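You operate a simulated robot arm through the tools that you are given. There is no shell and no other tool.

The job below is to be done with a simulated robot arm. You get a single attempt, and the scene is never put back.

Task
Strip the grey hose end's worn tape, then rewrap the end in black.
Fine: peel the worn tape on to the green core, leave no gaps in the black tape, put both cores back. Set down upright: green tape core, black hose tape.

Only the result counts: the job must be done as asked and must still hold three seconds after the hand-in. Knocking over, shifting, dropping, spilling or breaking anything else fails it.

Robot
A 7-joint arm with a two-finger parallel gripper, fixed in place. Base frame: the origin is on the floor under the middle of its stand, x ahead of it, y to its left, z up. Lengths are in m, angles in degrees, forces in N, time in s.
With the tool pointing down near the work surface it reaches from about 0.38 to 0.8 m from the base axis. Its first joint turns from -143.0 to 143.0 degrees. Payload 3 kg.
The TCP is the grasp point between the finger pads, 0.03 m short of the fingertips. In the tool frame z runs along the fingers and y along their closing line. Largest opening 0.11 m; finger width 0.02, thickness 0.01; the body of the gripper, 0.048 by 0.112 m, starts 0.055 m behind the TCP.
Orientation is that of the tool frame in the base frame, as [roll, pitch, yaw] about the fixed x, y, z axes, in that order (R = Rz(yaw) Ry(pitch) Rx(roll)). With the fingers straight down and closing along the base's y, the tool's x points along the base's -x, its y along +y and its z along -z.

Tools
- The arm moves only by the tool play_rows. Its argument "steps" is text: rows parted by semicolons, each of 6 numbers parted by spaces: the shift along the tool's x, y, z in units of 400 mm (1.0 is 400 mm), then the turn, a rotation vector about the tool's x, y, z in units of 60 degrees (1.0 is 60 degrees). In form: x y z wx wy wz; .... A call has 1 to 20 rows; each row is the pose to reach, as a shift and turn from the pose commanded when the call began, along the tool's axes at that moment. "hand" is the closure, from 0 (fully open) to 1 (shut), set as the call begins (left out, the last holds). A call with a number of a shift or a turn outside -1 to 1 is refused whole. A row lasts 0.2 s, in which the tool goes at most 0.05 m and 8.6 degrees; a call with a longer step from one row to the next is refused whole, and so is a gripper value outside its range. Where a pose cannot be reached the arm comes as near as it can. A force on the tool above 90 N (or 10 N above the force at the start of the call, whichever is more), or a blocked arm, ends the call early, and 0.2 s more pass. Each finger travels about 0.153 m/s and halts on what it meets, pressing with about 25 N; the grip force reading is that of the motor and also rises with nothing between the fingers. The clock runs only during rows and for 0.2 s after the last one: add rows that repeat a pose to give the fingers time. It gives the time, the measured TCP pose, the force on the tool (base axes), the opening and the grip force at its end, in the units of the frame above (readings bear some noise), with the torque about the TCP (base axes, N m) and any sound that the robot's microphone picked up.
- Cameras (640 x 400 px; columns grow to the right, rows downward): "scene" is fixed at [0.0502, -0.6499, 1.5354]; the picture's right is [0.90, -0.44, 0.00], its down [-0.17, -0.34, -0.93] and it looks along [0.40, 0.83, -0.38] (base axes); focal length 329 px, centre (320, 200). "wrist" rides on the gripper at [0.072, 0.017, -0.103] in the tool frame; the picture's right is [-0.23, 0.97, 0.00], its down [-0.76, -0.18, -0.62] and it looks along [-0.61, -0.14, 0.78] (tool axes); focal length 222 px, centre (320, 200). There is no depth. A picture from a camera that has moved, and an enlarged one, comes with that camera's place and axes in the base frame and with its lens.
- get_image(camera): a new picture of that camera. The clock stands still meanwhile.
- lift_body(by): moves the trunk up (or, below 0, down) by that many m; the arm rides with it, the base frame stays. It gives what a move gives, with no picture.
- zoom(camera, box): a new picture of the part [left, top, right, bottom] of that camera's present view, enlarged. The clock stands still meanwhile.
- close_job(): hands the job in; it is judged then, once.

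Nothing tells you positions but the pictures and the camera data. Unless the task says otherwise, let go and move clear before handing in.

The tools are called by a JSON object that holds its "method" and its "body". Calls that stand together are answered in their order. play_rows: Moves the arm, as the interface text tells. Its arguments: {"type":"object","properties":{"steps":{"type":"string"},"hand":{"type":"number"}},"required":["steps"]} The other tools are called the same way: lift_body (by) moves the trunk up or down; get_image (camera) takes a picture; zoom (camera, box) takes an enlarged picture of a part of a camera's view; close_job () hands the job in.

At the start:

```text
t: 0.0
ee_pos: [0.5595, 0.0547, 1.2652]
tool_rot: [180.0, 0.0, -180.0]
contact_force: [-0.3, -1.4, 0.8]
wrist_torque: [0.04, 0.01, -0.03]
gripper_width: 0.1101
gripper_force: 0.0
trunk travel left (down, up): [-0.425, 0.065]
```

scene: 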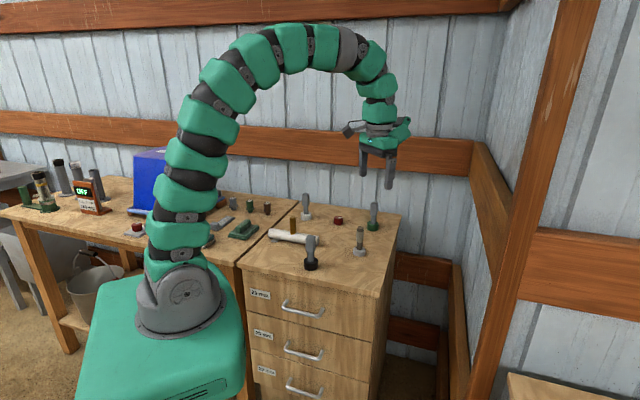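
wrist: 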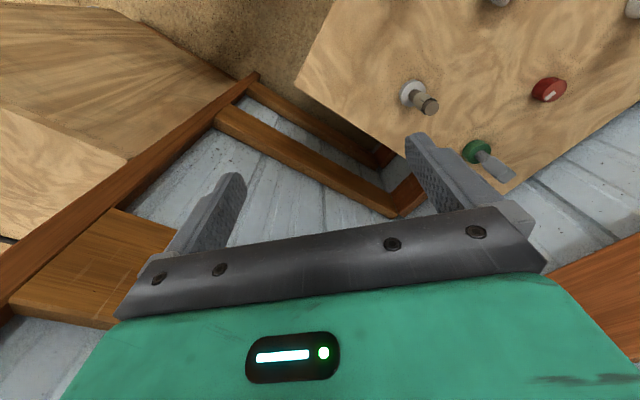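

I see a workbench and a drawer cabinet with several small objects on it: what look like tape rolls with handles, a white/grey hose-like thing, and a red knob. I'll take enlarged pictures before moving anything.

{"method": "zoom", "body": {"camera": "scene", "box": [220, 170, 420, 295]}}

{"method": "zoom", "body": {"camera": "scene", "box": [0, 130, 240, 280]}}

{"method": "zoom", "body": {"camera": "scene", "box": [260, 180, 340, 280]}}

{"method": "zoom", "body": {"camera": "wrist", "box": [320, 0, 640, 200]}}

```text
3.20 times, centred on (320, 232) of scene
camera zoom: at [0.0502, -0.6499, 1.5354], right [0.9, -0.44, 0.0], down [-0.17, -0.34, -0.93], along [0.4, 0.83, -0.38], focal length 1052 px, centre (320, 96)
```

zoom: 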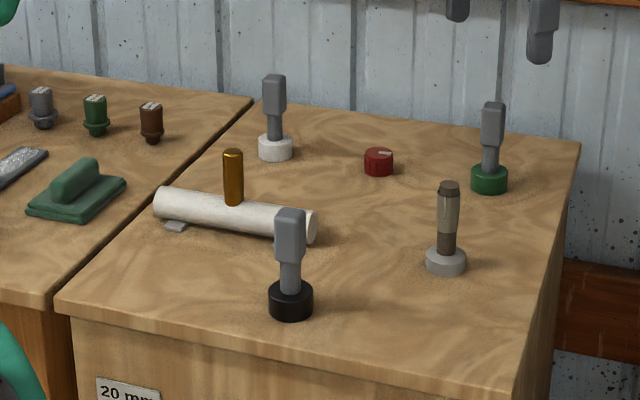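

```text
2.67 times, centred on (120, 205) of scene
camera zoom: at [0.0502, -0.6499, 1.5354], right [0.9, -0.44, 0.0], down [-0.17, -0.34, -0.93], along [0.4, 0.83, -0.38], focal length 876 px, centre (853, 187)
```

zoom: 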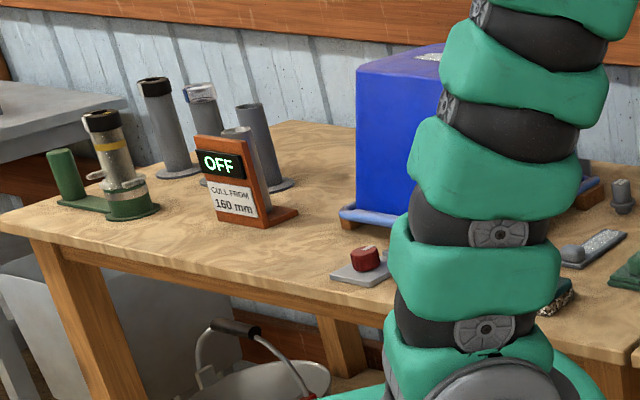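

```text
4.00 times, centred on (300, 230) of scene
camera zoom: at [0.0502, -0.6499, 1.5354], right [0.9, -0.44, 0.0], down [-0.17, -0.34, -0.93], along [0.4, 0.83, -0.38], focal length 1315 px, centre (400, 80)
```

zoom: 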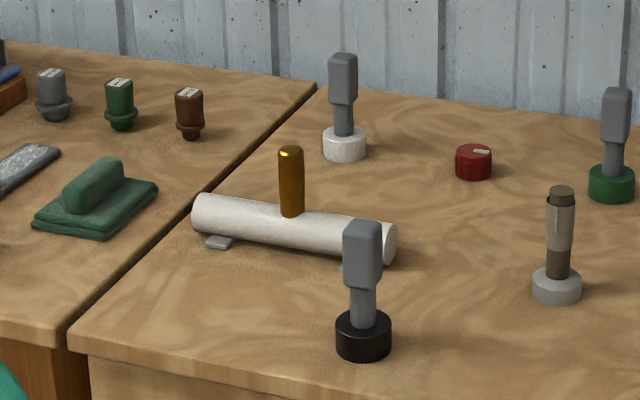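

```text
2.00 times, centred on (480, 100) of wrist
camera zoom: at [0.487, 0.0715, 1.3678], right [0.23, 0.97, 0.0], down [0.76, -0.18, 0.62], along [0.61, -0.14, -0.78], focal length 444 px, centre (0, 400)
```

zoom: 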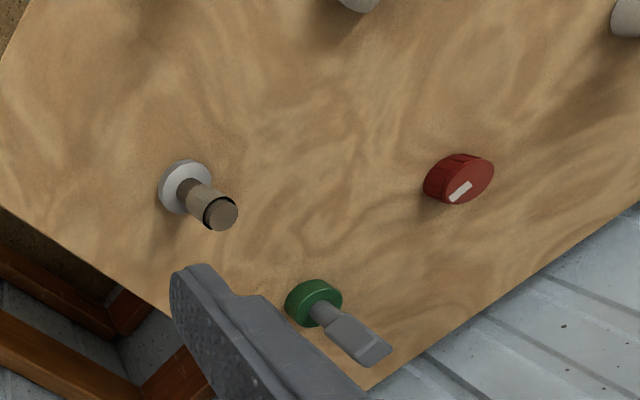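

The post in a grey base at the right, near x 0.64, y 0.23, z 0.89, is probably the hose end with the worn tape. I'll zoom in on it and on each core.

{"method": "zoom", "body": {"camera": "scene", "box": [340, 215, 380, 265]}}

{"method": "zoom", "body": {"camera": "scene", "box": [350, 190, 400, 240]}}

{"method": "zoom", "body": {"camera": "scene", "box": [290, 225, 340, 275]}}

{"method": "zoom", "body": {"camera": "wrist", "box": [380, 60, 460, 130]}}

{"method": "zoom", "body": {"camera": "wrist", "box": [450, 60, 580, 200]}}

```text
8.00 times, centred on (360, 240) of scene
camera zoom: at [0.0502, -0.6499, 1.5354], right [0.9, -0.44, 0.0], down [-0.17, -0.34, -0.93], along [0.4, 0.83, -0.38], focal length 2629 px, centre (0, -120)
```

zoom: 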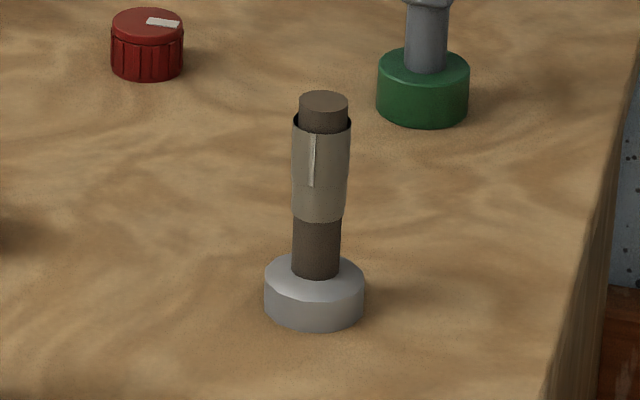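

```text
8.00 times, centred on (375, 215) of scene
camera zoom: at [0.0502, -0.6499, 1.5354], right [0.9, -0.44, 0.0], down [-0.17, -0.34, -0.93], along [0.4, 0.83, -0.38], focal length 2629 px, centre (-120, 80)
```

zoom: 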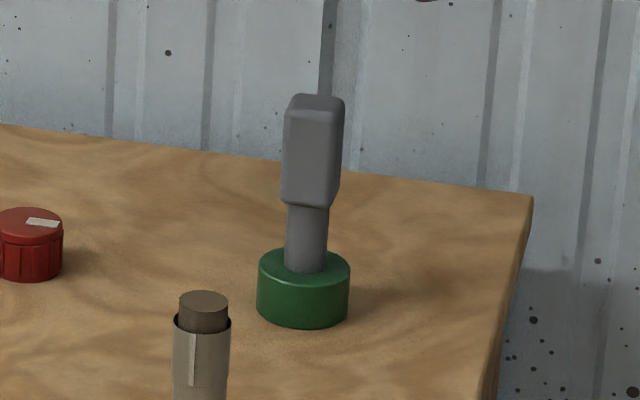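

```text
8.00 times, centred on (315, 250) of scene
camera zoom: at [0.0502, -0.6499, 1.5354], right [0.9, -0.44, 0.0], down [-0.17, -0.34, -0.93], along [0.4, 0.83, -0.38], focal length 2629 px, centre (360, -200)
```

zoom: 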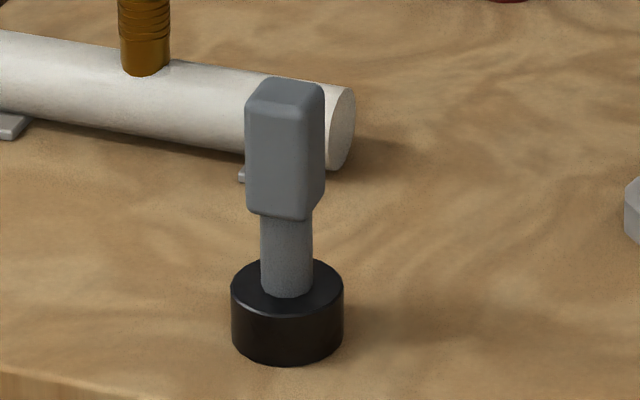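

```text
5.71 times, centred on (420, 95) of wrist
camera zoom: at [0.487, 0.0715, 1.3678], right [0.23, 0.97, 0.0], down [0.76, -0.18, 0.62], along [0.61, -0.14, -0.78], focal length 1269 px, centre (-251, 800)
```

zoom: 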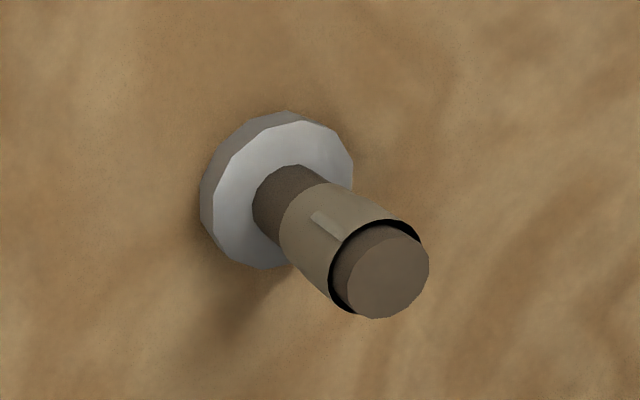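

```text
2.86 times, centred on (515, 130) of wrist
camera zoom: at [0.487, 0.0715, 1.3678], right [0.23, 0.97, 0.0], down [0.76, -0.18, 0.62], along [0.61, -0.14, -0.78], focal length 635 px, centre (-237, 400)
```

zoom: 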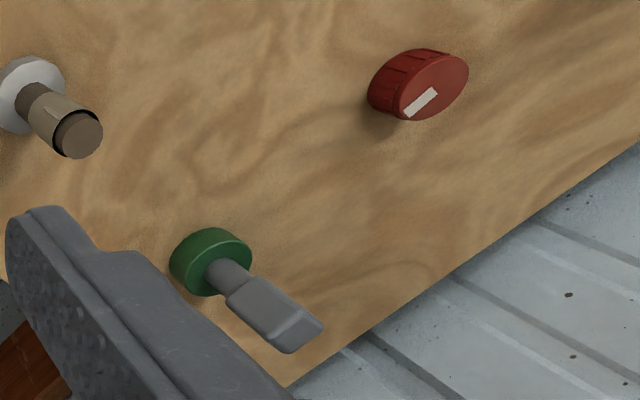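

The hose end stands about 0.11 m tall in its grey base. Its tape is about 5 cm wide with a free tab facing roughly the robot and the camera, and the green core's flange matches the tape width. I'll move the wrist camera closer to see which way the tab was wound.

{"method": "play_rows", "body": {"steps": "0.004 0.06 0.077 0 0 0; 0.008 0.12 0.154 0 0 0; 0.012 0.18 0.231 0 0 0; 0.016 0.24 0.308 0 0 0; 0.02 0.3 0.385 0 0 0; 0.024 0.363 0.4625 0 0 0", "hand": 0}}

{"method": "get_image", "body": {"camera": "wrist"}}

{"method": "get_image", "body": {"camera": "scene"}}

```text
t: 1.4
ee_pos: [0.5476, 0.2018, 1.079]
tool_rot: [180.0, 0.0, -179.9]
contact_force: [-0.8, 0.7, 0.7]
wrist_torque: [0.01, -0.01, 0.03]
gripper_width: 0.1099
gripper_force: 0.0
trunk travel left (down, up): [-0.425, 0.065]
```

```text
taken
camera wrist: at [0.4756, 0.2183, 1.1822], right [0.23, 0.97, 0.0], down [0.76, -0.18, 0.62], along [0.61, -0.14, -0.78], focal length 222 px, centre (320, 200)
```

wrist: 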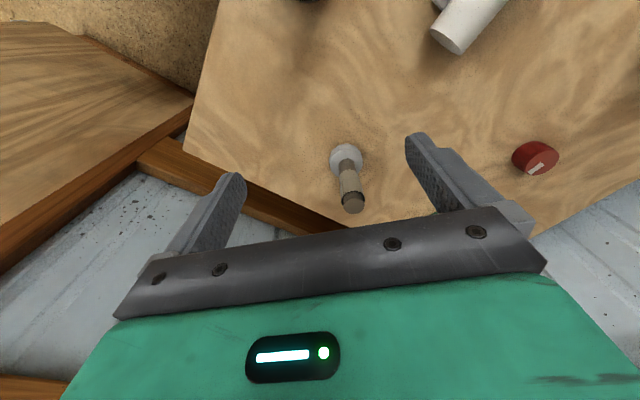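

```text
taken
```

scene: 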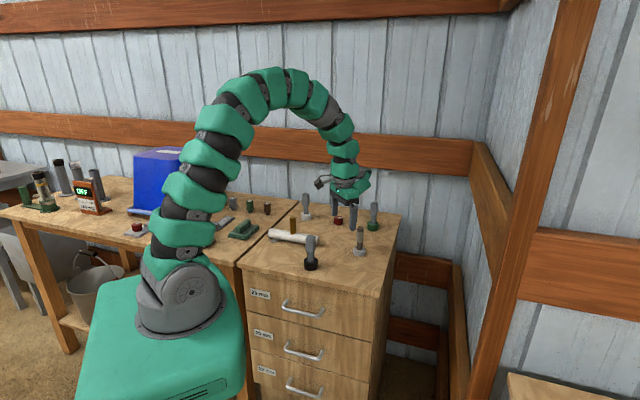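

{"method": "zoom", "body": {"camera": "wrist", "box": [325, 140, 375, 220]}}

{"method": "zoom", "body": {"camera": "wrist", "box": [335, 165, 367, 197]}}

{"method": "zoom", "body": {"camera": "scene", "box": [352, 225, 368, 250]}}

```text
5.00 times, centred on (350, 180) of wrist
camera zoom: at [0.4756, 0.2183, 1.1822], right [0.23, 0.97, 0.0], down [0.76, -0.18, 0.62], along [0.61, -0.14, -0.78], focal length 1111 px, centre (170, 300)
```

zoom: 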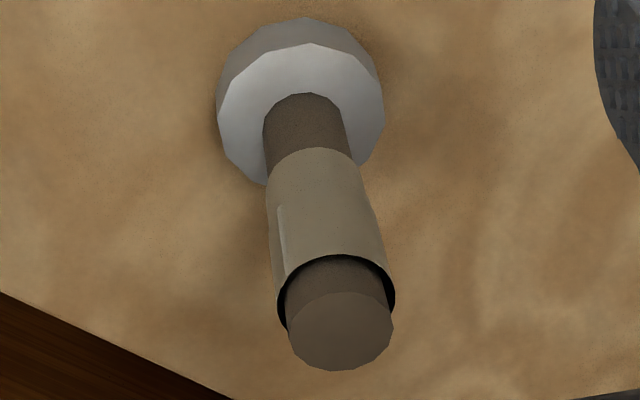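

```text
12.50 times, centred on (351, 181) of wrist
camera zoom: at [0.4756, 0.2183, 1.1822], right [0.23, 0.97, 0.0], down [0.76, -0.18, 0.62], along [0.61, -0.14, -0.78], focal length 2776 px, centre (-68, 438)
```

zoom: 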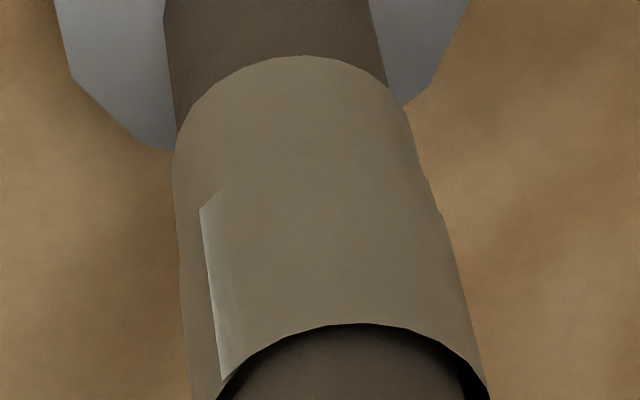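

```text
16.00 times, centred on (360, 238) of scene
camera zoom: at [0.0502, -0.6499, 1.5354], right [0.9, -0.44, 0.0], down [-0.17, -0.34, -0.93], along [0.4, 0.83, -0.38], focal length 5259 px, centre (-320, -400)
```

zoom: 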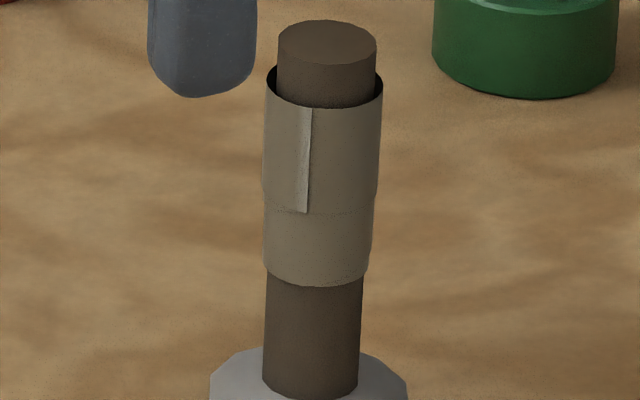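

The tape looks wound in two courses, with the free edge on the upper, outer one. I'll zoom in further on the tab and on the top rim.

{"method": "zoom", "body": {"camera": "scene", "box": [356, 228, 366, 234]}}

{"method": "zoom", "body": {"camera": "scene", "box": [355, 230, 365, 244]}}

{"method": "zoom", "body": {"camera": "wrist", "box": [336, 186, 370, 212]}}

```text
16.00 times, centred on (361, 231) of scene
camera zoom: at [0.0502, -0.6499, 1.5354], right [0.9, -0.44, 0.0], down [-0.17, -0.34, -0.93], along [0.4, 0.83, -0.38], focal length 5259 px, centre (-336, -296)
```

zoom: 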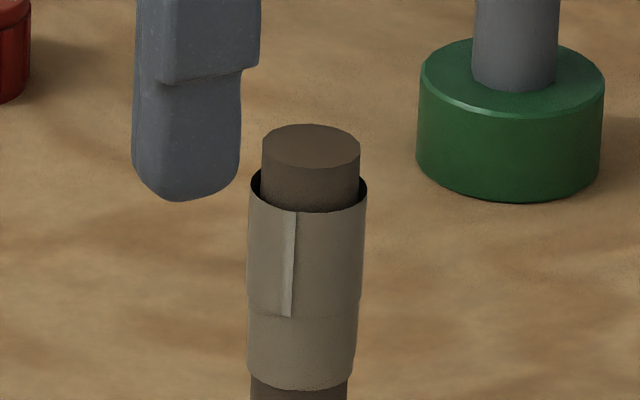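

```text
16.00 times, centred on (360, 237) of scene
camera zoom: at [0.0502, -0.6499, 1.5354], right [0.9, -0.44, 0.0], down [-0.17, -0.34, -0.93], along [0.4, 0.83, -0.38], focal length 5259 px, centre (-320, -392)
```

zoom: 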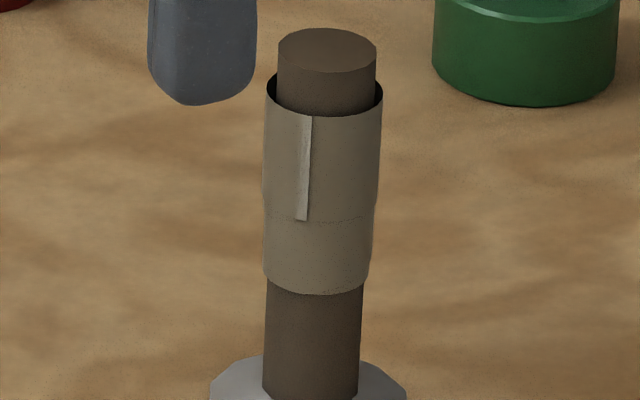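

```text
15.38 times, centred on (353, 199) of wrist
camera zoom: at [0.4756, 0.2183, 1.1822], right [0.23, 0.97, 0.0], down [0.76, -0.18, 0.62], along [0.61, -0.14, -0.78], focal length 3417 px, centre (-188, 215)
```

zoom: 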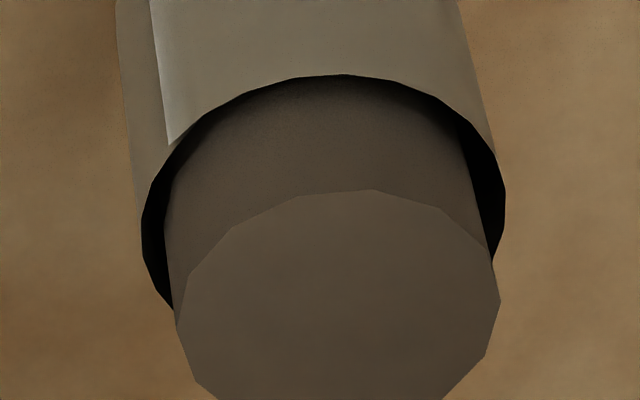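

I can't yet tell which side of the strip is the free edge. I'll turn the wrist about 49° and bring the camera in front of the tab at close range, with the fingers kept clear in front of the hose.

{"method": "play_rows", "body": {"steps": "-0.02 0 0.02 0 0 -0.117; -0.04 0 0.05 0 0 -0.233; -0.06 0 0.08 0 0 -0.35; -0.08 0 0.11 0 0 -0.467; -0.1 0 0.14 0 0 -0.583; -0.11 0 0.17 0 0 -0.7; -0.12 -0.005 0.2 0 0 -0.817"}}

{"method": "get_image", "body": {"camera": "wrist"}}

{"method": "zoom", "body": {"camera": "wrist", "box": [280, 140, 360, 200]}}

```text
t: 3.0
ee_pos: [0.5966, 0.1982, 0.9998]
tool_rot: [179.9, 0.0, -130.8]
contact_force: [-0.3, -0.1, -0.2]
wrist_torque: [0.03, -0.01, -0.01]
gripper_width: 0.1099
gripper_force: 0.0
trunk travel left (down, up): [-0.425, 0.065]
```

```text
taken
camera wrist: at [0.5368, 0.1542, 1.1032], right [-0.59, 0.81, 0.0], down [0.63, 0.46, 0.62], along [0.5, 0.37, -0.78], focal length 222 px, centre (320, 200)
```

wrist: 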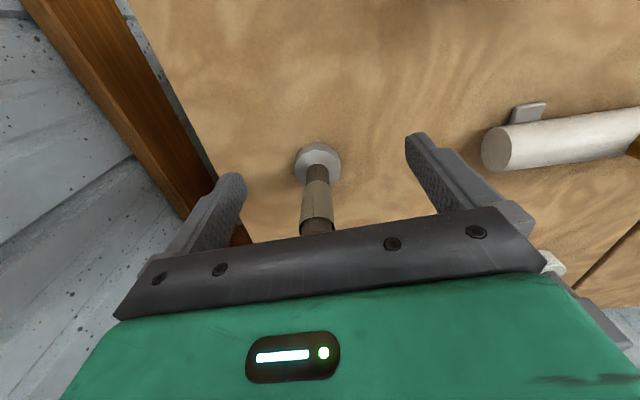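

```text
6.67 times, centred on (320, 170) of wrist
camera zoom: at [0.5368, 0.1542, 1.1032], right [-0.59, 0.81, 0.0], down [0.63, 0.46, 0.62], along [0.5, 0.37, -0.78], focal length 1481 px, centre (320, 400)
```

zoom: 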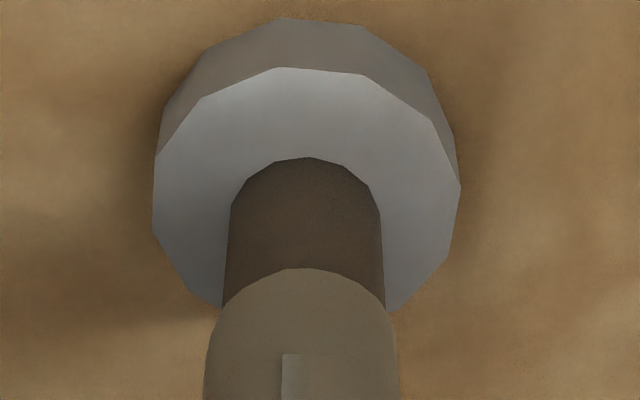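

{"method": "zoom", "body": {"camera": "wrist", "box": [298, 175, 338, 235]}}

{"method": "zoom", "body": {"camera": "wrist", "box": [300, 185, 332, 210]}}

{"method": "zoom", "body": {"camera": "wrist", "box": [300, 205, 332, 230]}}

```text
6.67 times, centred on (318, 205) of wrist
camera zoom: at [0.5368, 0.1542, 1.1032], right [-0.59, 0.81, 0.0], down [0.63, 0.46, 0.62], along [0.5, 0.37, -0.78], focal length 1481 px, centre (333, 167)
```

zoom: 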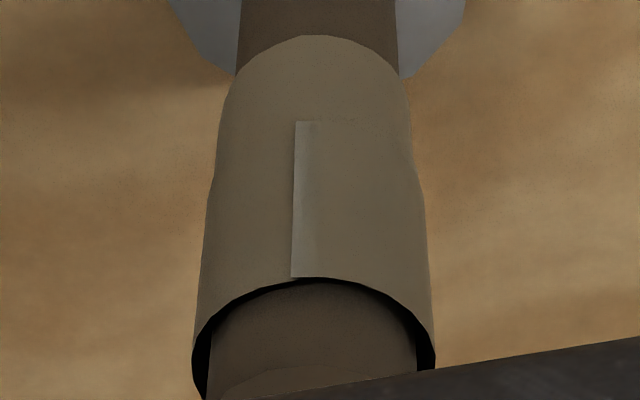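

```text
16.00 times, centred on (316, 198) of wrist
camera zoom: at [0.5368, 0.1542, 1.1032], right [-0.59, 0.81, 0.0], down [0.63, 0.46, 0.62], along [0.5, 0.37, -0.78], focal length 3554 px, centre (384, 240)
```

zoom: 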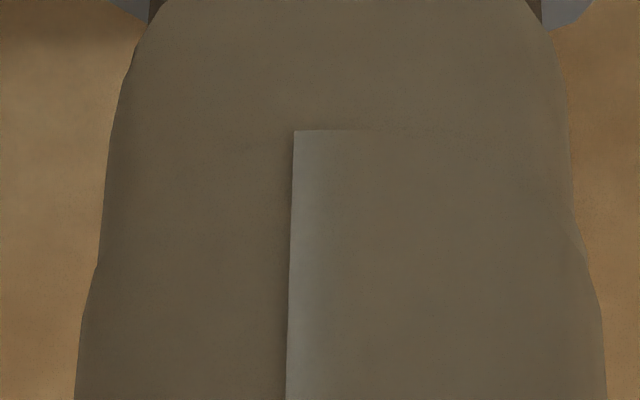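

```text
16.00 times, centred on (316, 218) of wrist
camera zoom: at [0.5368, 0.1542, 1.1032], right [-0.59, 0.81, 0.0], down [0.63, 0.46, 0.62], along [0.5, 0.37, -0.78], focal length 3554 px, centre (384, -80)
```

zoom: 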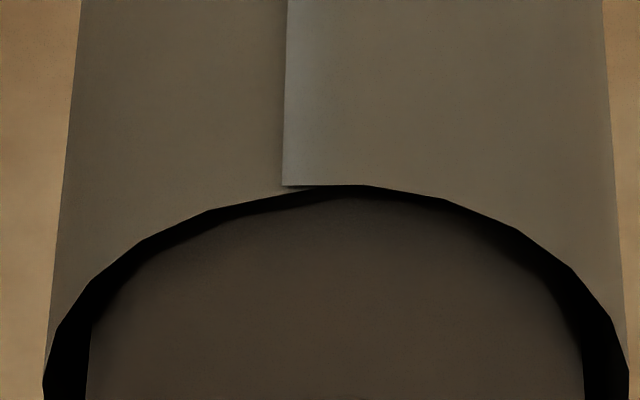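

The free edge is clear now. The outer layer runs clockwise (seen from above) away from a free edge at about 216° on the hose, so peeling means orbiting the core clockwise. Next I'll look at the green core, near (0.80, 0.38), which may be at the limit of the arm's reach.

{"method": "play_rows", "body": {"steps": "0 0 -0.1 0 0 0; 0 0 -0.2 0 0 0; -0.1 -0.012 -0.2 0 0 0; -0.2 -0.023 -0.2 0 0 0; -0.3 -0.035 -0.2 0 0 0; -0.4 -0.046 -0.2 0 0 0; -0.518 -0.058 -0.2 0 0 0; -0.518 -0.058 -0.2 0 0 0"}}

{"method": "get_image", "body": {"camera": "wrist"}}

{"method": "get_image", "body": {"camera": "scene"}}

```text
t: 4.8
ee_pos: [0.7179, 0.32, 1.0786]
tool_rot: [-179.8, 0.0, -131.0]
contact_force: [-1.0, -0.3, 0.6]
wrist_torque: [-0.03, -0.11, 0.01]
gripper_width: 0.1099
gripper_force: 0.0
out of reach, approached as far as the arm can: row 7, 8
trunk travel left (down, up): [-0.425, 0.065]
```

```text
taken
camera wrist: at [0.6574, 0.2758, 1.1824], right [-0.59, 0.81, 0.0], down [0.63, 0.46, 0.62], along [0.51, 0.36, -0.78], focal length 222 px, centre (320, 200)
```

wrist: 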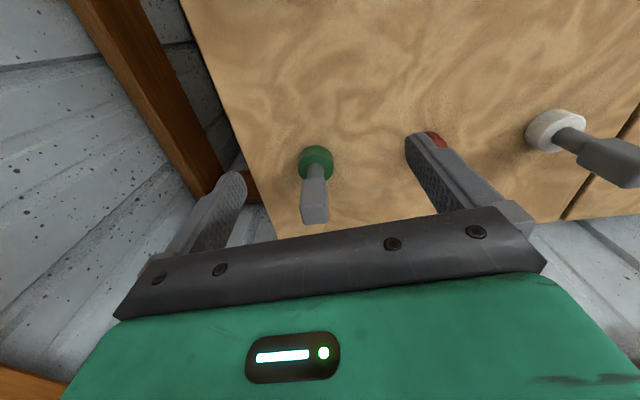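

```text
taken
```

scene: 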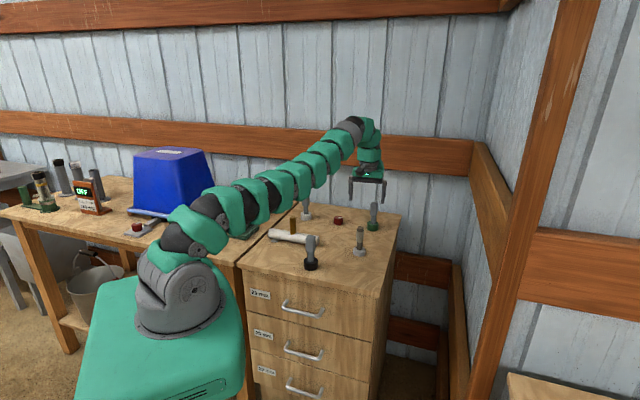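

A straight-down tool stops at a radius of about 0.79 m and the green core is at about 0.89 m, so I'll grip it with the tool tilted outward. I'll zoom in to get the orientation of its handle.

{"method": "zoom", "body": {"camera": "wrist", "box": [285, 135, 345, 230]}}

{"method": "zoom", "body": {"camera": "wrist", "box": [400, 80, 640, 230]}}

{"method": "zoom", "body": {"camera": "scene", "box": [358, 198, 390, 236]}}

```text
4.21 times, centred on (315, 182) of wrist
camera zoom: at [0.6574, 0.2758, 1.1824], right [-0.59, 0.81, 0.0], down [0.63, 0.46, 0.62], along [0.51, 0.36, -0.78], focal length 935 px, centre (341, 274)
```

zoom: 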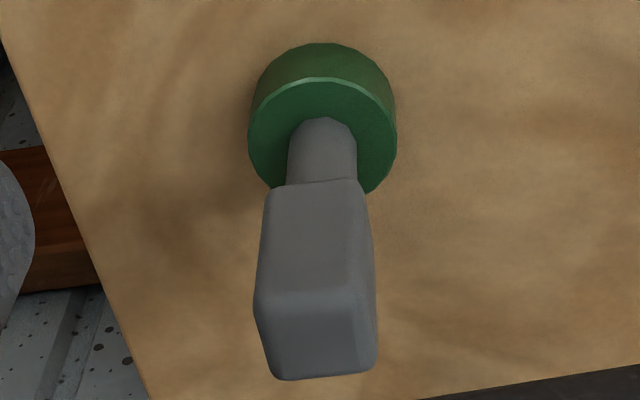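

```text
2.67 times, centred on (520, 155) of wrist
camera zoom: at [0.6574, 0.2758, 1.1824], right [-0.59, 0.81, 0.0], down [0.63, 0.46, 0.62], along [0.51, 0.36, -0.78], focal length 592 px, centre (-213, 320)
```

zoom: 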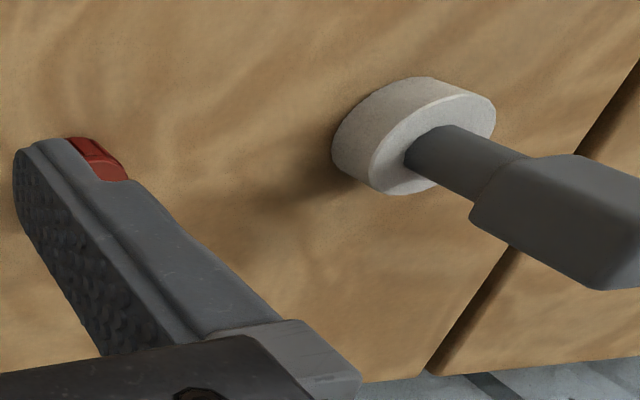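

```text
10.53 times, centred on (374, 217) of scene
camera zoom: at [0.0502, -0.6499, 1.5354], right [0.9, -0.44, 0.0], down [-0.17, -0.34, -0.93], along [0.4, 0.83, -0.38], focal length 3460 px, centre (-248, 21)
```

zoom: 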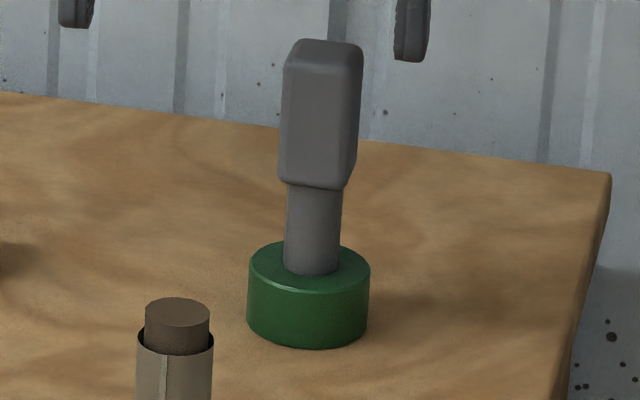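

Using two views, I place the table top at z ≈ 0.889, the hose axis at about (0.632, 0.220) with its top at 1.003, and the worn tape from 0.949 to 0.993. The green core is at about (0.790, 0.361), with its square handle head at 0.961–1.011 and faces turned roughly 43–45°. I'll back off and tilt the tool 30° outward.

{"method": "play_rows", "body": {"steps": "0.05 0 0 0.004 -0.1 0.018; 0.1 0 0 0.008 -0.2 0.036; 0.15 0 0 0.013 -0.3 0.054; 0.15 0 0 0.018 -0.4 0.072; 0.15 0 0 0.024 -0.4995 0.0895; 0.15 0 0 0.024 -0.4995 0.0895"}}

{"method": "get_image", "body": {"camera": "wrist"}}

{"method": "get_image", "body": {"camera": "scene"}}

```text
t: 6.2
ee_pos: [0.6842, 0.2723, 1.0778]
tool_rot: [-180.0, 30.2, -136.6]
contact_force: [0.7, 0.2, -0.6]
wrist_torque: [0.09, 0.03, 0.0]
gripper_width: 0.1103
gripper_force: 0.2
trunk travel left (down, up): [-0.425, 0.065]
```

```text
taken
camera wrist: at [0.589, 0.2046, 1.1302], right [-0.53, 0.84, 0.11], down [0.37, 0.11, 0.92], along [0.76, 0.53, -0.37], focal length 222 px, centre (320, 200)
```

wrist: 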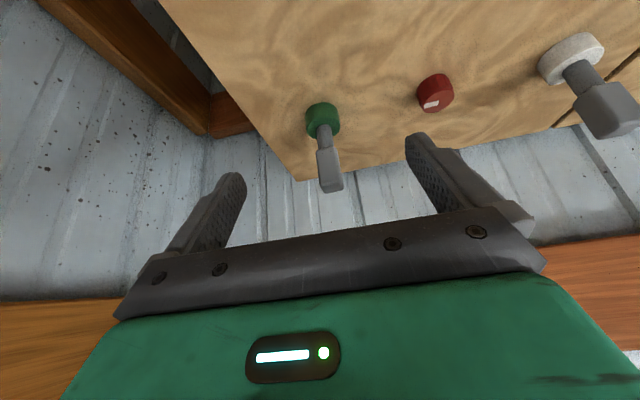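

```text
taken
```

scene: 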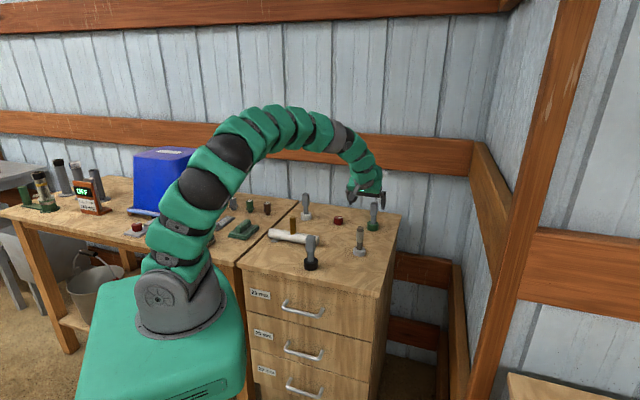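

The 30° tilt works. I'll zoom in here to refine the green core's pose and its handle yaw.

{"method": "zoom", "body": {"camera": "wrist", "box": [295, 95, 355, 200]}}

{"method": "zoom", "body": {"camera": "wrist", "box": [305, 145, 350, 195]}}

```text
3.81 times, centred on (325, 148) of wrist
camera zoom: at [0.589, 0.2046, 1.1302], right [-0.53, 0.84, 0.11], down [0.37, 0.11, 0.92], along [0.76, 0.53, -0.37], focal length 846 px, centre (301, 400)
```

zoom: 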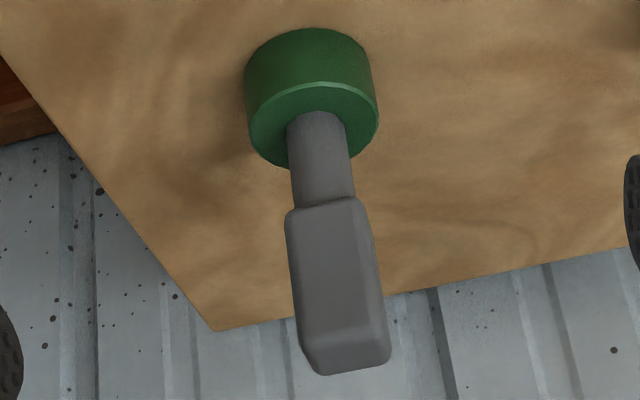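

```text
8.00 times, centred on (328, 170) of wrist
camera zoom: at [0.589, 0.2046, 1.1302], right [-0.53, 0.84, 0.11], down [0.37, 0.11, 0.92], along [0.76, 0.53, -0.37], focal length 1777 px, centre (260, 440)
```

zoom: 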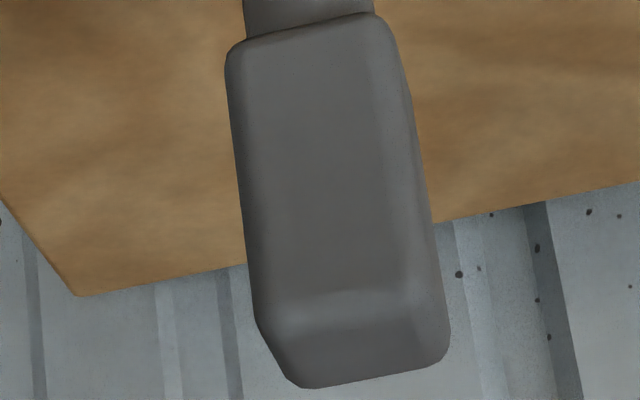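

My estimates of the green core still differ by about 1 cm, so I'll move to a pre-grasp point close to it and measure again from there.

{"method": "play_rows", "body": {"steps": "-0.044 -0.005 0.056 0 0 0; -0.087 -0.01 0.113 0 0 0; -0.131 -0.015 0.17 0 0 0; -0.174 -0.019 0.226 0 0 0; -0.174 -0.019 0.226 0 0 0"}}

{"method": "get_image", "body": {"camera": "wrist"}}

{"method": "get_image", "body": {"camera": "scene"}}

{"method": "zoom", "body": {"camera": "scene", "box": [335, 175, 415, 235]}}

```text
t: 7.4
ee_pos: [0.7629, 0.3384, 1.0317]
tool_rot: [-179.9, 30.0, -136.5]
contact_force: [-0.1, 0.2, -0.3]
wrist_torque: [-0.02, 0.01, -0.04]
gripper_width: 0.1101
gripper_force: 0.1
trunk travel left (down, up): [-0.425, 0.065]
```

```text
taken
camera wrist: at [0.6691, 0.272, 1.0846], right [-0.53, 0.84, 0.11], down [0.37, 0.11, 0.92], along [0.76, 0.53, -0.37], focal length 222 px, centre (320, 200)
```

wrist: 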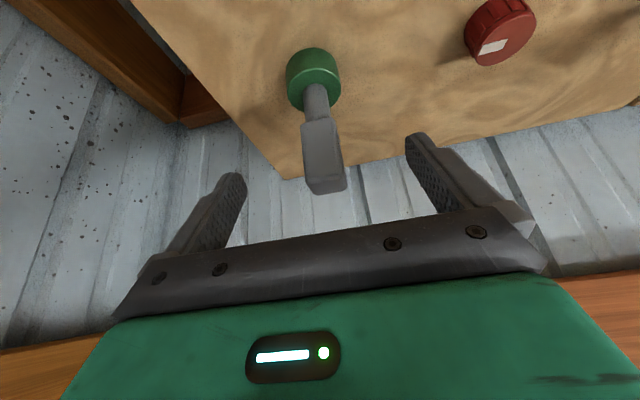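

```text
taken
```

scene: 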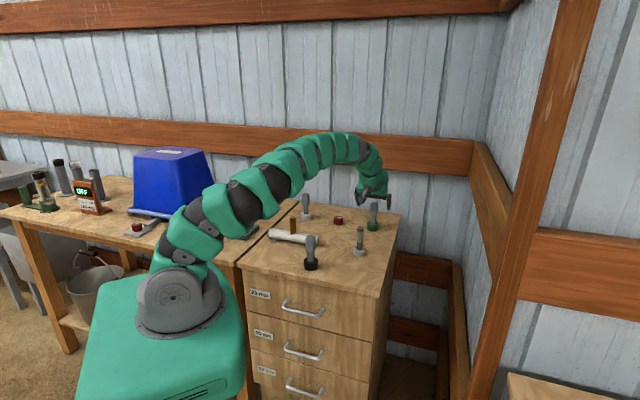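

```text
6.67 times, centred on (375, 205) of scene
camera zoom: at [0.0502, -0.6499, 1.5354], right [0.9, -0.44, 0.0], down [-0.17, -0.34, -0.93], along [0.4, 0.83, -0.38], focal length 2191 px, centre (-47, 167)
```

zoom: 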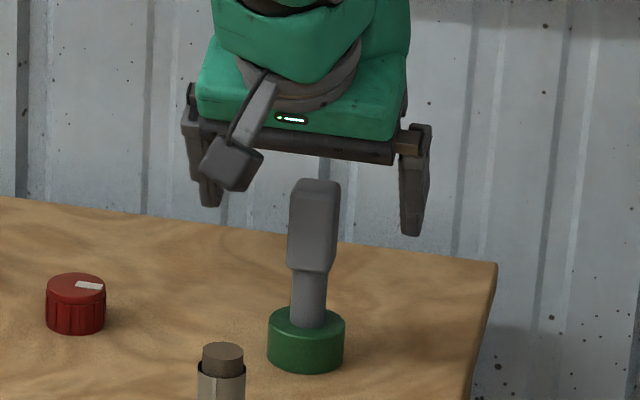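

{"method": "zoom", "body": {"camera": "wrist", "box": [275, 40, 365, 200]}}

{"method": "zoom", "body": {"camera": "wrist", "box": [280, 40, 350, 115]}}

{"method": "zoom", "body": {"camera": "wrist", "box": [285, 110, 365, 200]}}

```text
2.50 times, centred on (320, 120) of wrist
camera zoom: at [0.6691, 0.272, 1.0846], right [-0.53, 0.84, 0.11], down [0.37, 0.11, 0.92], along [0.76, 0.53, -0.37], focal length 555 px, centre (320, 400)
```

zoom: 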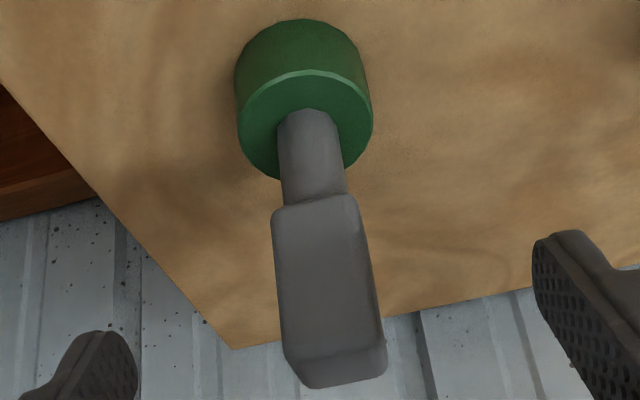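

```text
5.33 times, centred on (315, 78) of wrist
camera zoom: at [0.6691, 0.272, 1.0846], right [-0.53, 0.84, 0.11], down [0.37, 0.11, 0.92], along [0.76, 0.53, -0.37], focal length 1185 px, centre (347, 853)
```

zoom: 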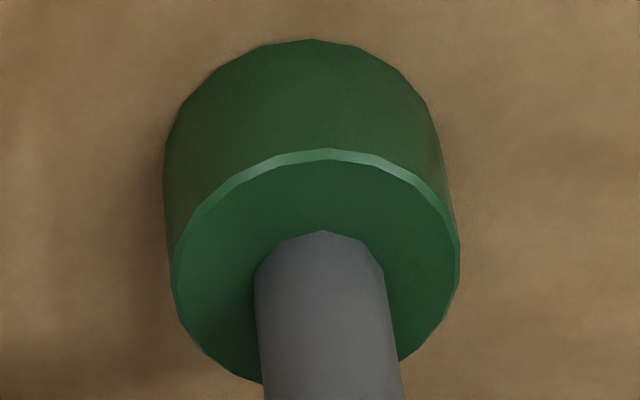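

```text
4.44 times, centred on (325, 155) of wrist
camera zoom: at [0.6691, 0.272, 1.0846], right [-0.53, 0.84, 0.11], down [0.37, 0.11, 0.92], along [0.76, 0.53, -0.37], focal length 987 px, centre (298, 400)
```

zoom: 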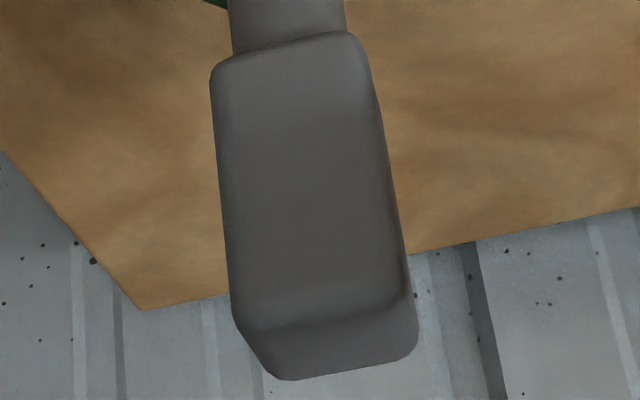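

Three wrist views now agree: green core axis (0.781, 0.357), disc from z ≈ 0.908 to 0.931, disc radius about 23 mm, handle head 0.974–1.020. I'll advance to the head centre and look before closing.

{"method": "play_rows", "body": {"steps": "-0.004 0.001 0.036 0 0 0; -0.008 0.002 0.072 0 0 0; -0.012 0.003 0.108 0 0 0; -0.012 0.003 0.108 0 0 0"}}

{"method": "get_image", "body": {"camera": "wrist"}}

{"method": "zoom", "body": {"camera": "scene", "box": [335, 175, 415, 235]}}

```text
t: 8.4
ee_pos: [0.7823, 0.3579, 0.9984]
tool_rot: [180.0, 29.9, -136.4]
contact_force: [0.1, 0.3, -0.2]
wrist_torque: [0.03, -0.05, -0.02]
gripper_width: 0.11
gripper_force: 0.1
trunk travel left (down, up): [-0.425, 0.065]
```

```text
taken
camera wrist: at [0.6877, 0.2909, 1.0515], right [-0.53, 0.84, 0.11], down [0.37, 0.11, 0.92], along [0.76, 0.53, -0.37], focal length 222 px, centre (320, 200)
```

wrist: 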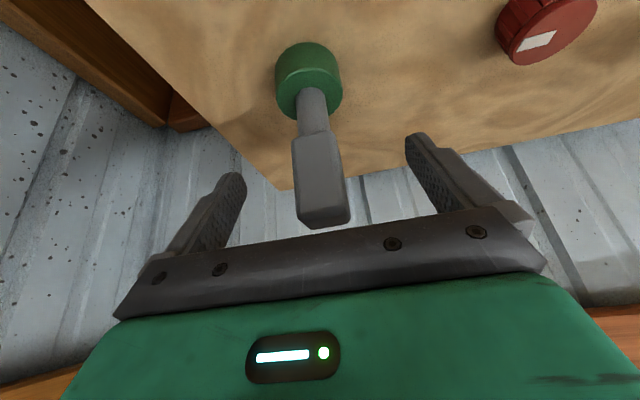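

```text
6.67 times, centred on (375, 205) of scene
camera zoom: at [0.0502, -0.6499, 1.5354], right [0.9, -0.44, 0.0], down [-0.17, -0.34, -0.93], along [0.4, 0.83, -0.38], focal length 2191 px, centre (-47, 167)
```

zoom: 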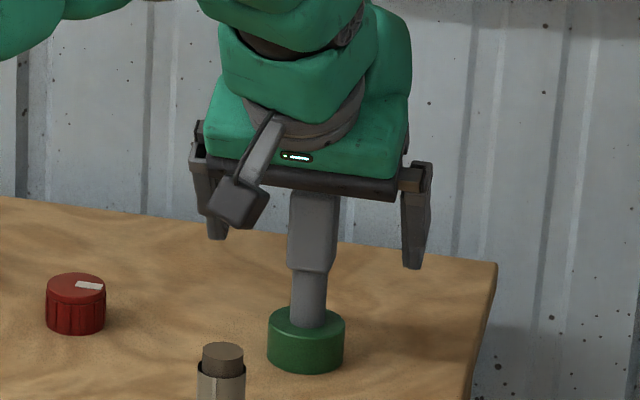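

The head sits centred between the fingers and lines up with them. I'll close on it without moving.

{"method": "play_rows", "body": {"steps": "0 0 0 0 0 0; 0 0 0 0 0 0; 0 0 0 0 0 0; 0 0 0 0 0 0", "hand": 1}}

{"method": "get_image", "body": {"camera": "wrist"}}

{"method": "zoom", "body": {"camera": "scene", "box": [335, 175, 415, 235]}}

```text
t: 9.4
ee_pos: [0.7815, 0.3575, 0.9978]
tool_rot: [180.0, 30.0, -136.5]
contact_force: [-0.2, 0.5, 0.9]
wrist_torque: [0.01, 0.05, -0.01]
gripper_width: 0.0274
gripper_force: 24.6
trunk travel left (down, up): [-0.425, 0.065]
```

```text
taken
camera wrist: at [0.6876, 0.2908, 1.0514], right [-0.53, 0.84, 0.11], down [0.38, 0.11, 0.92], along [0.76, 0.53, -0.37], focal length 222 px, centre (320, 200)
```

wrist: 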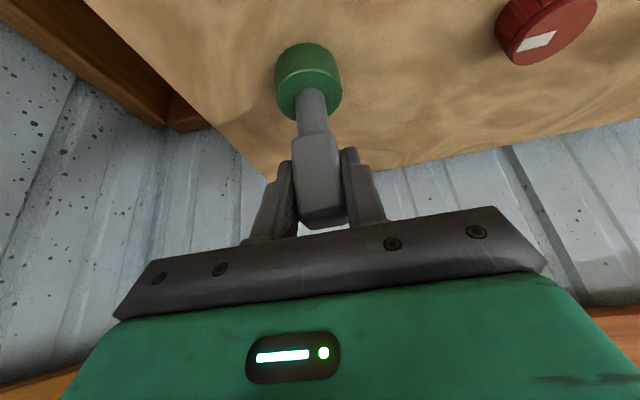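

```text
6.67 times, centred on (375, 205) of scene
camera zoom: at [0.0502, -0.6499, 1.5354], right [0.9, -0.44, 0.0], down [-0.17, -0.34, -0.93], along [0.4, 0.83, -0.38], focal length 2191 px, centre (-47, 167)
```

zoom: 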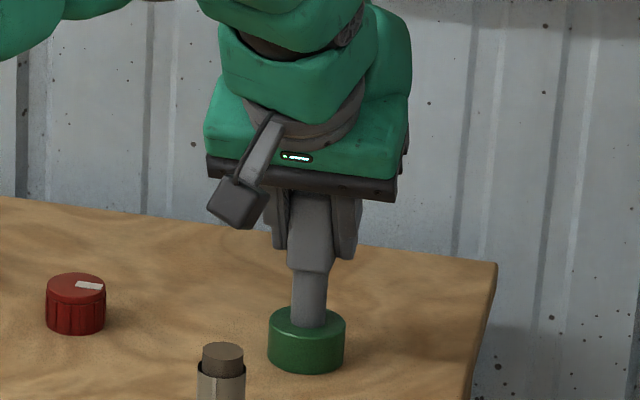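

The green core is held with the fingers at 27 mm. I'll lift it straight up.

{"method": "play_rows", "body": {"steps": "-0.025 0 -0.0433 0 0 0; -0.075 0 -0.1299 0 0 0; -0.125 0 -0.2165 0 0 0; -0.175 0 -0.3031 0 0 0; -0.2 0 -0.3464 0 0 0; -0.2 0 -0.3464 0 0 0"}}

{"method": "get_image", "body": {"camera": "wrist"}}

{"method": "zoom", "body": {"camera": "scene", "box": [330, 140, 420, 240]}}

```text
t: 10.8
ee_pos: [0.7798, 0.3559, 1.1582]
tool_rot: [-179.9, 30.0, -136.4]
contact_force: [0.2, 0.2, -0.5]
wrist_torque: [0.02, 0.01, 0.04]
gripper_width: 0.0278
gripper_force: 25.2
trunk travel left (down, up): [-0.425, 0.065]
```

```text
taken
camera wrist: at [0.6858, 0.2894, 1.2104], right [-0.53, 0.84, 0.11], down [0.38, 0.11, 0.92], along [0.76, 0.53, -0.37], focal length 222 px, centre (320, 200)
```

wrist: 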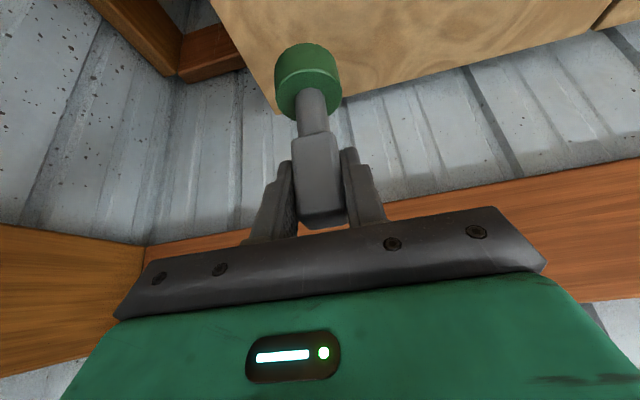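

```text
4.00 times, centred on (375, 190) of scene
camera zoom: at [0.0502, -0.6499, 1.5354], right [0.9, -0.44, 0.0], down [-0.17, -0.34, -0.93], along [0.4, 0.83, -0.38], focal length 1315 px, centre (100, 240)
```

zoom: 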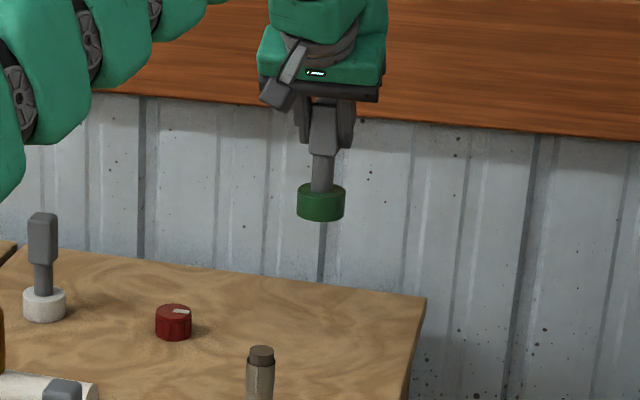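

The core is held firmly and clear of the table. I'll carry it over, above the hose top, to the robot side of the hose.

{"method": "play_rows", "body": {"steps": "0.09 0.005 -0.052 0 0 0; 0.18 0.01 -0.104 0 0 0; 0.27 0.015 -0.156 0 0 0; 0.36 0.02 -0.208 0 0 0; 0.45 0.025 -0.26 0 0 0; 0.54 0.029 -0.312 0 0 0; 0.63 0.0335 -0.364 0 0 0; 0.63 0.0335 -0.364 0 0 0"}}

{"method": "get_image", "body": {"camera": "wrist"}}

{"method": "zoom", "body": {"camera": "scene", "box": [300, 150, 420, 270]}}

```text
t: 12.6
ee_pos: [0.5572, 0.165, 1.1571]
tool_rot: [180.0, 30.1, -136.3]
contact_force: [-0.7, -0.1, -0.6]
wrist_torque: [0.02, -0.01, -0.04]
gripper_width: 0.0277
gripper_force: 24.9
trunk travel left (down, up): [-0.425, 0.065]
```

```text
taken
camera wrist: at [0.4629, 0.0989, 1.2105], right [-0.53, 0.84, 0.11], down [0.38, 0.11, 0.92], along [0.76, 0.53, -0.37], focal length 222 px, centre (320, 200)
```

wrist: 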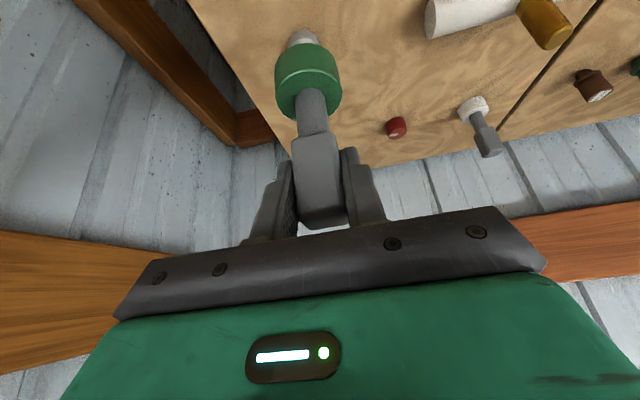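

```text
3.33 times, centred on (360, 210) of scene
camera zoom: at [0.0502, -0.6499, 1.5354], right [0.9, -0.44, 0.0], down [-0.17, -0.34, -0.93], along [0.4, 0.83, -0.38], focal length 1096 px, centre (187, 167)
```

zoom: 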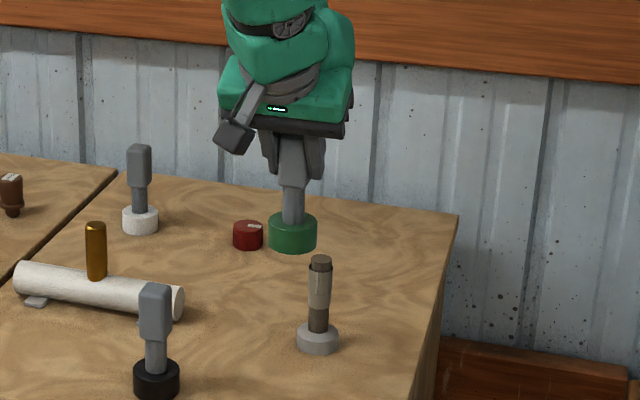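

Comparing views, the table is at z ≈ 0.904, the hose axis near (0.630, 0.219), and the tape 47–94 mm above the table. I'll lower the core beside the hose, well clear of it, so the wrist camera can see both and I can refine this.

{"method": "play_rows", "body": {"steps": "-0.012 -0.064 0.007 0 0 0; -0.023 -0.1285 0.013 0 0 0; 0.015 -0.1285 0.077 0 0 0; 0.052 -0.1285 0.142 0 0 0; 0.0885 -0.1285 0.206 0 0 0; 0.0885 -0.1285 0.206 0 0 0"}}

{"method": "get_image", "body": {"camera": "wrist"}}

{"method": "zoom", "body": {"camera": "scene", "box": [320, 190, 400, 270]}}

```text
t: 14.0
ee_pos: [0.6048, 0.1362, 1.0698]
tool_rot: [-180.0, 30.0, -136.5]
contact_force: [0.1, 1.1, -1.4]
wrist_torque: [-0.02, 0.0, -0.02]
gripper_width: 0.0278
gripper_force: 25.0
trunk travel left (down, up): [-0.425, 0.065]
```

```text
taken
camera wrist: at [0.5104, 0.0698, 1.1219], right [-0.53, 0.84, 0.11], down [0.37, 0.11, 0.92], along [0.76, 0.53, -0.37], focal length 222 px, centre (320, 200)
```

wrist: 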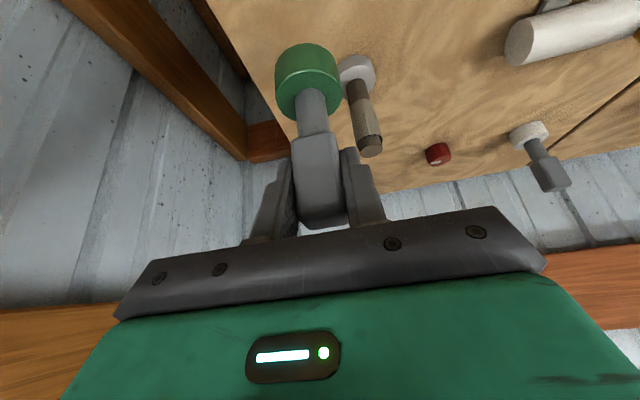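

```text
5.00 times, centred on (360, 230) of scene
camera zoom: at [0.0502, -0.6499, 1.5354], right [0.9, -0.44, 0.0], down [-0.17, -0.34, -0.93], along [0.4, 0.83, -0.38], focal length 1643 px, centre (120, 50)
```

zoom: 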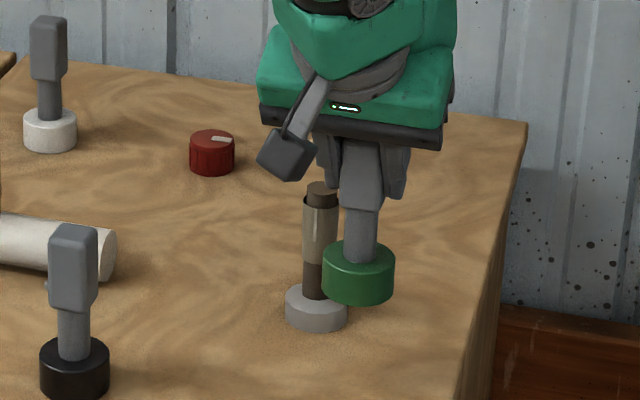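

{"method": "zoom", "body": {"camera": "wrist", "box": [265, 35, 405, 165]}}

{"method": "zoom", "body": {"camera": "wrist", "box": [330, 50, 400, 165]}}

```text
3.08 times, centred on (335, 100) of wrist
camera zoom: at [0.5104, 0.0698, 1.1219], right [-0.53, 0.84, 0.11], down [0.37, 0.11, 0.92], along [0.76, 0.53, -0.37], focal length 684 px, centre (274, 508)
```

zoom: 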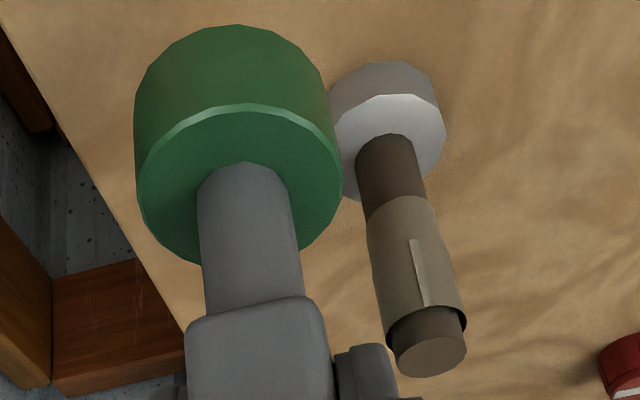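

```text
3.48 times, centred on (365, 108) of wrist
camera zoom: at [0.5104, 0.0698, 1.1219], right [-0.53, 0.84, 0.11], down [0.37, 0.11, 0.92], along [0.76, 0.53, -0.37], focal length 773 px, centre (164, 522)
```

zoom: 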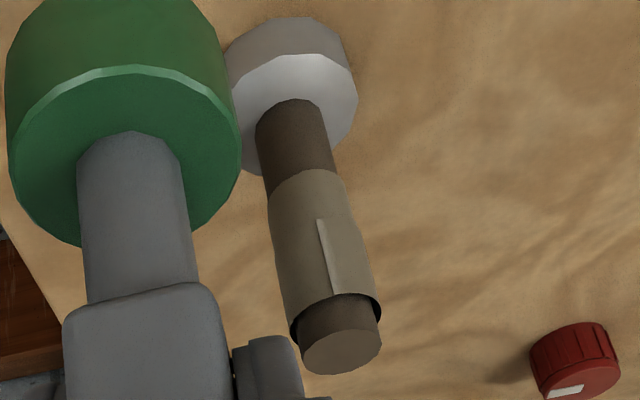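

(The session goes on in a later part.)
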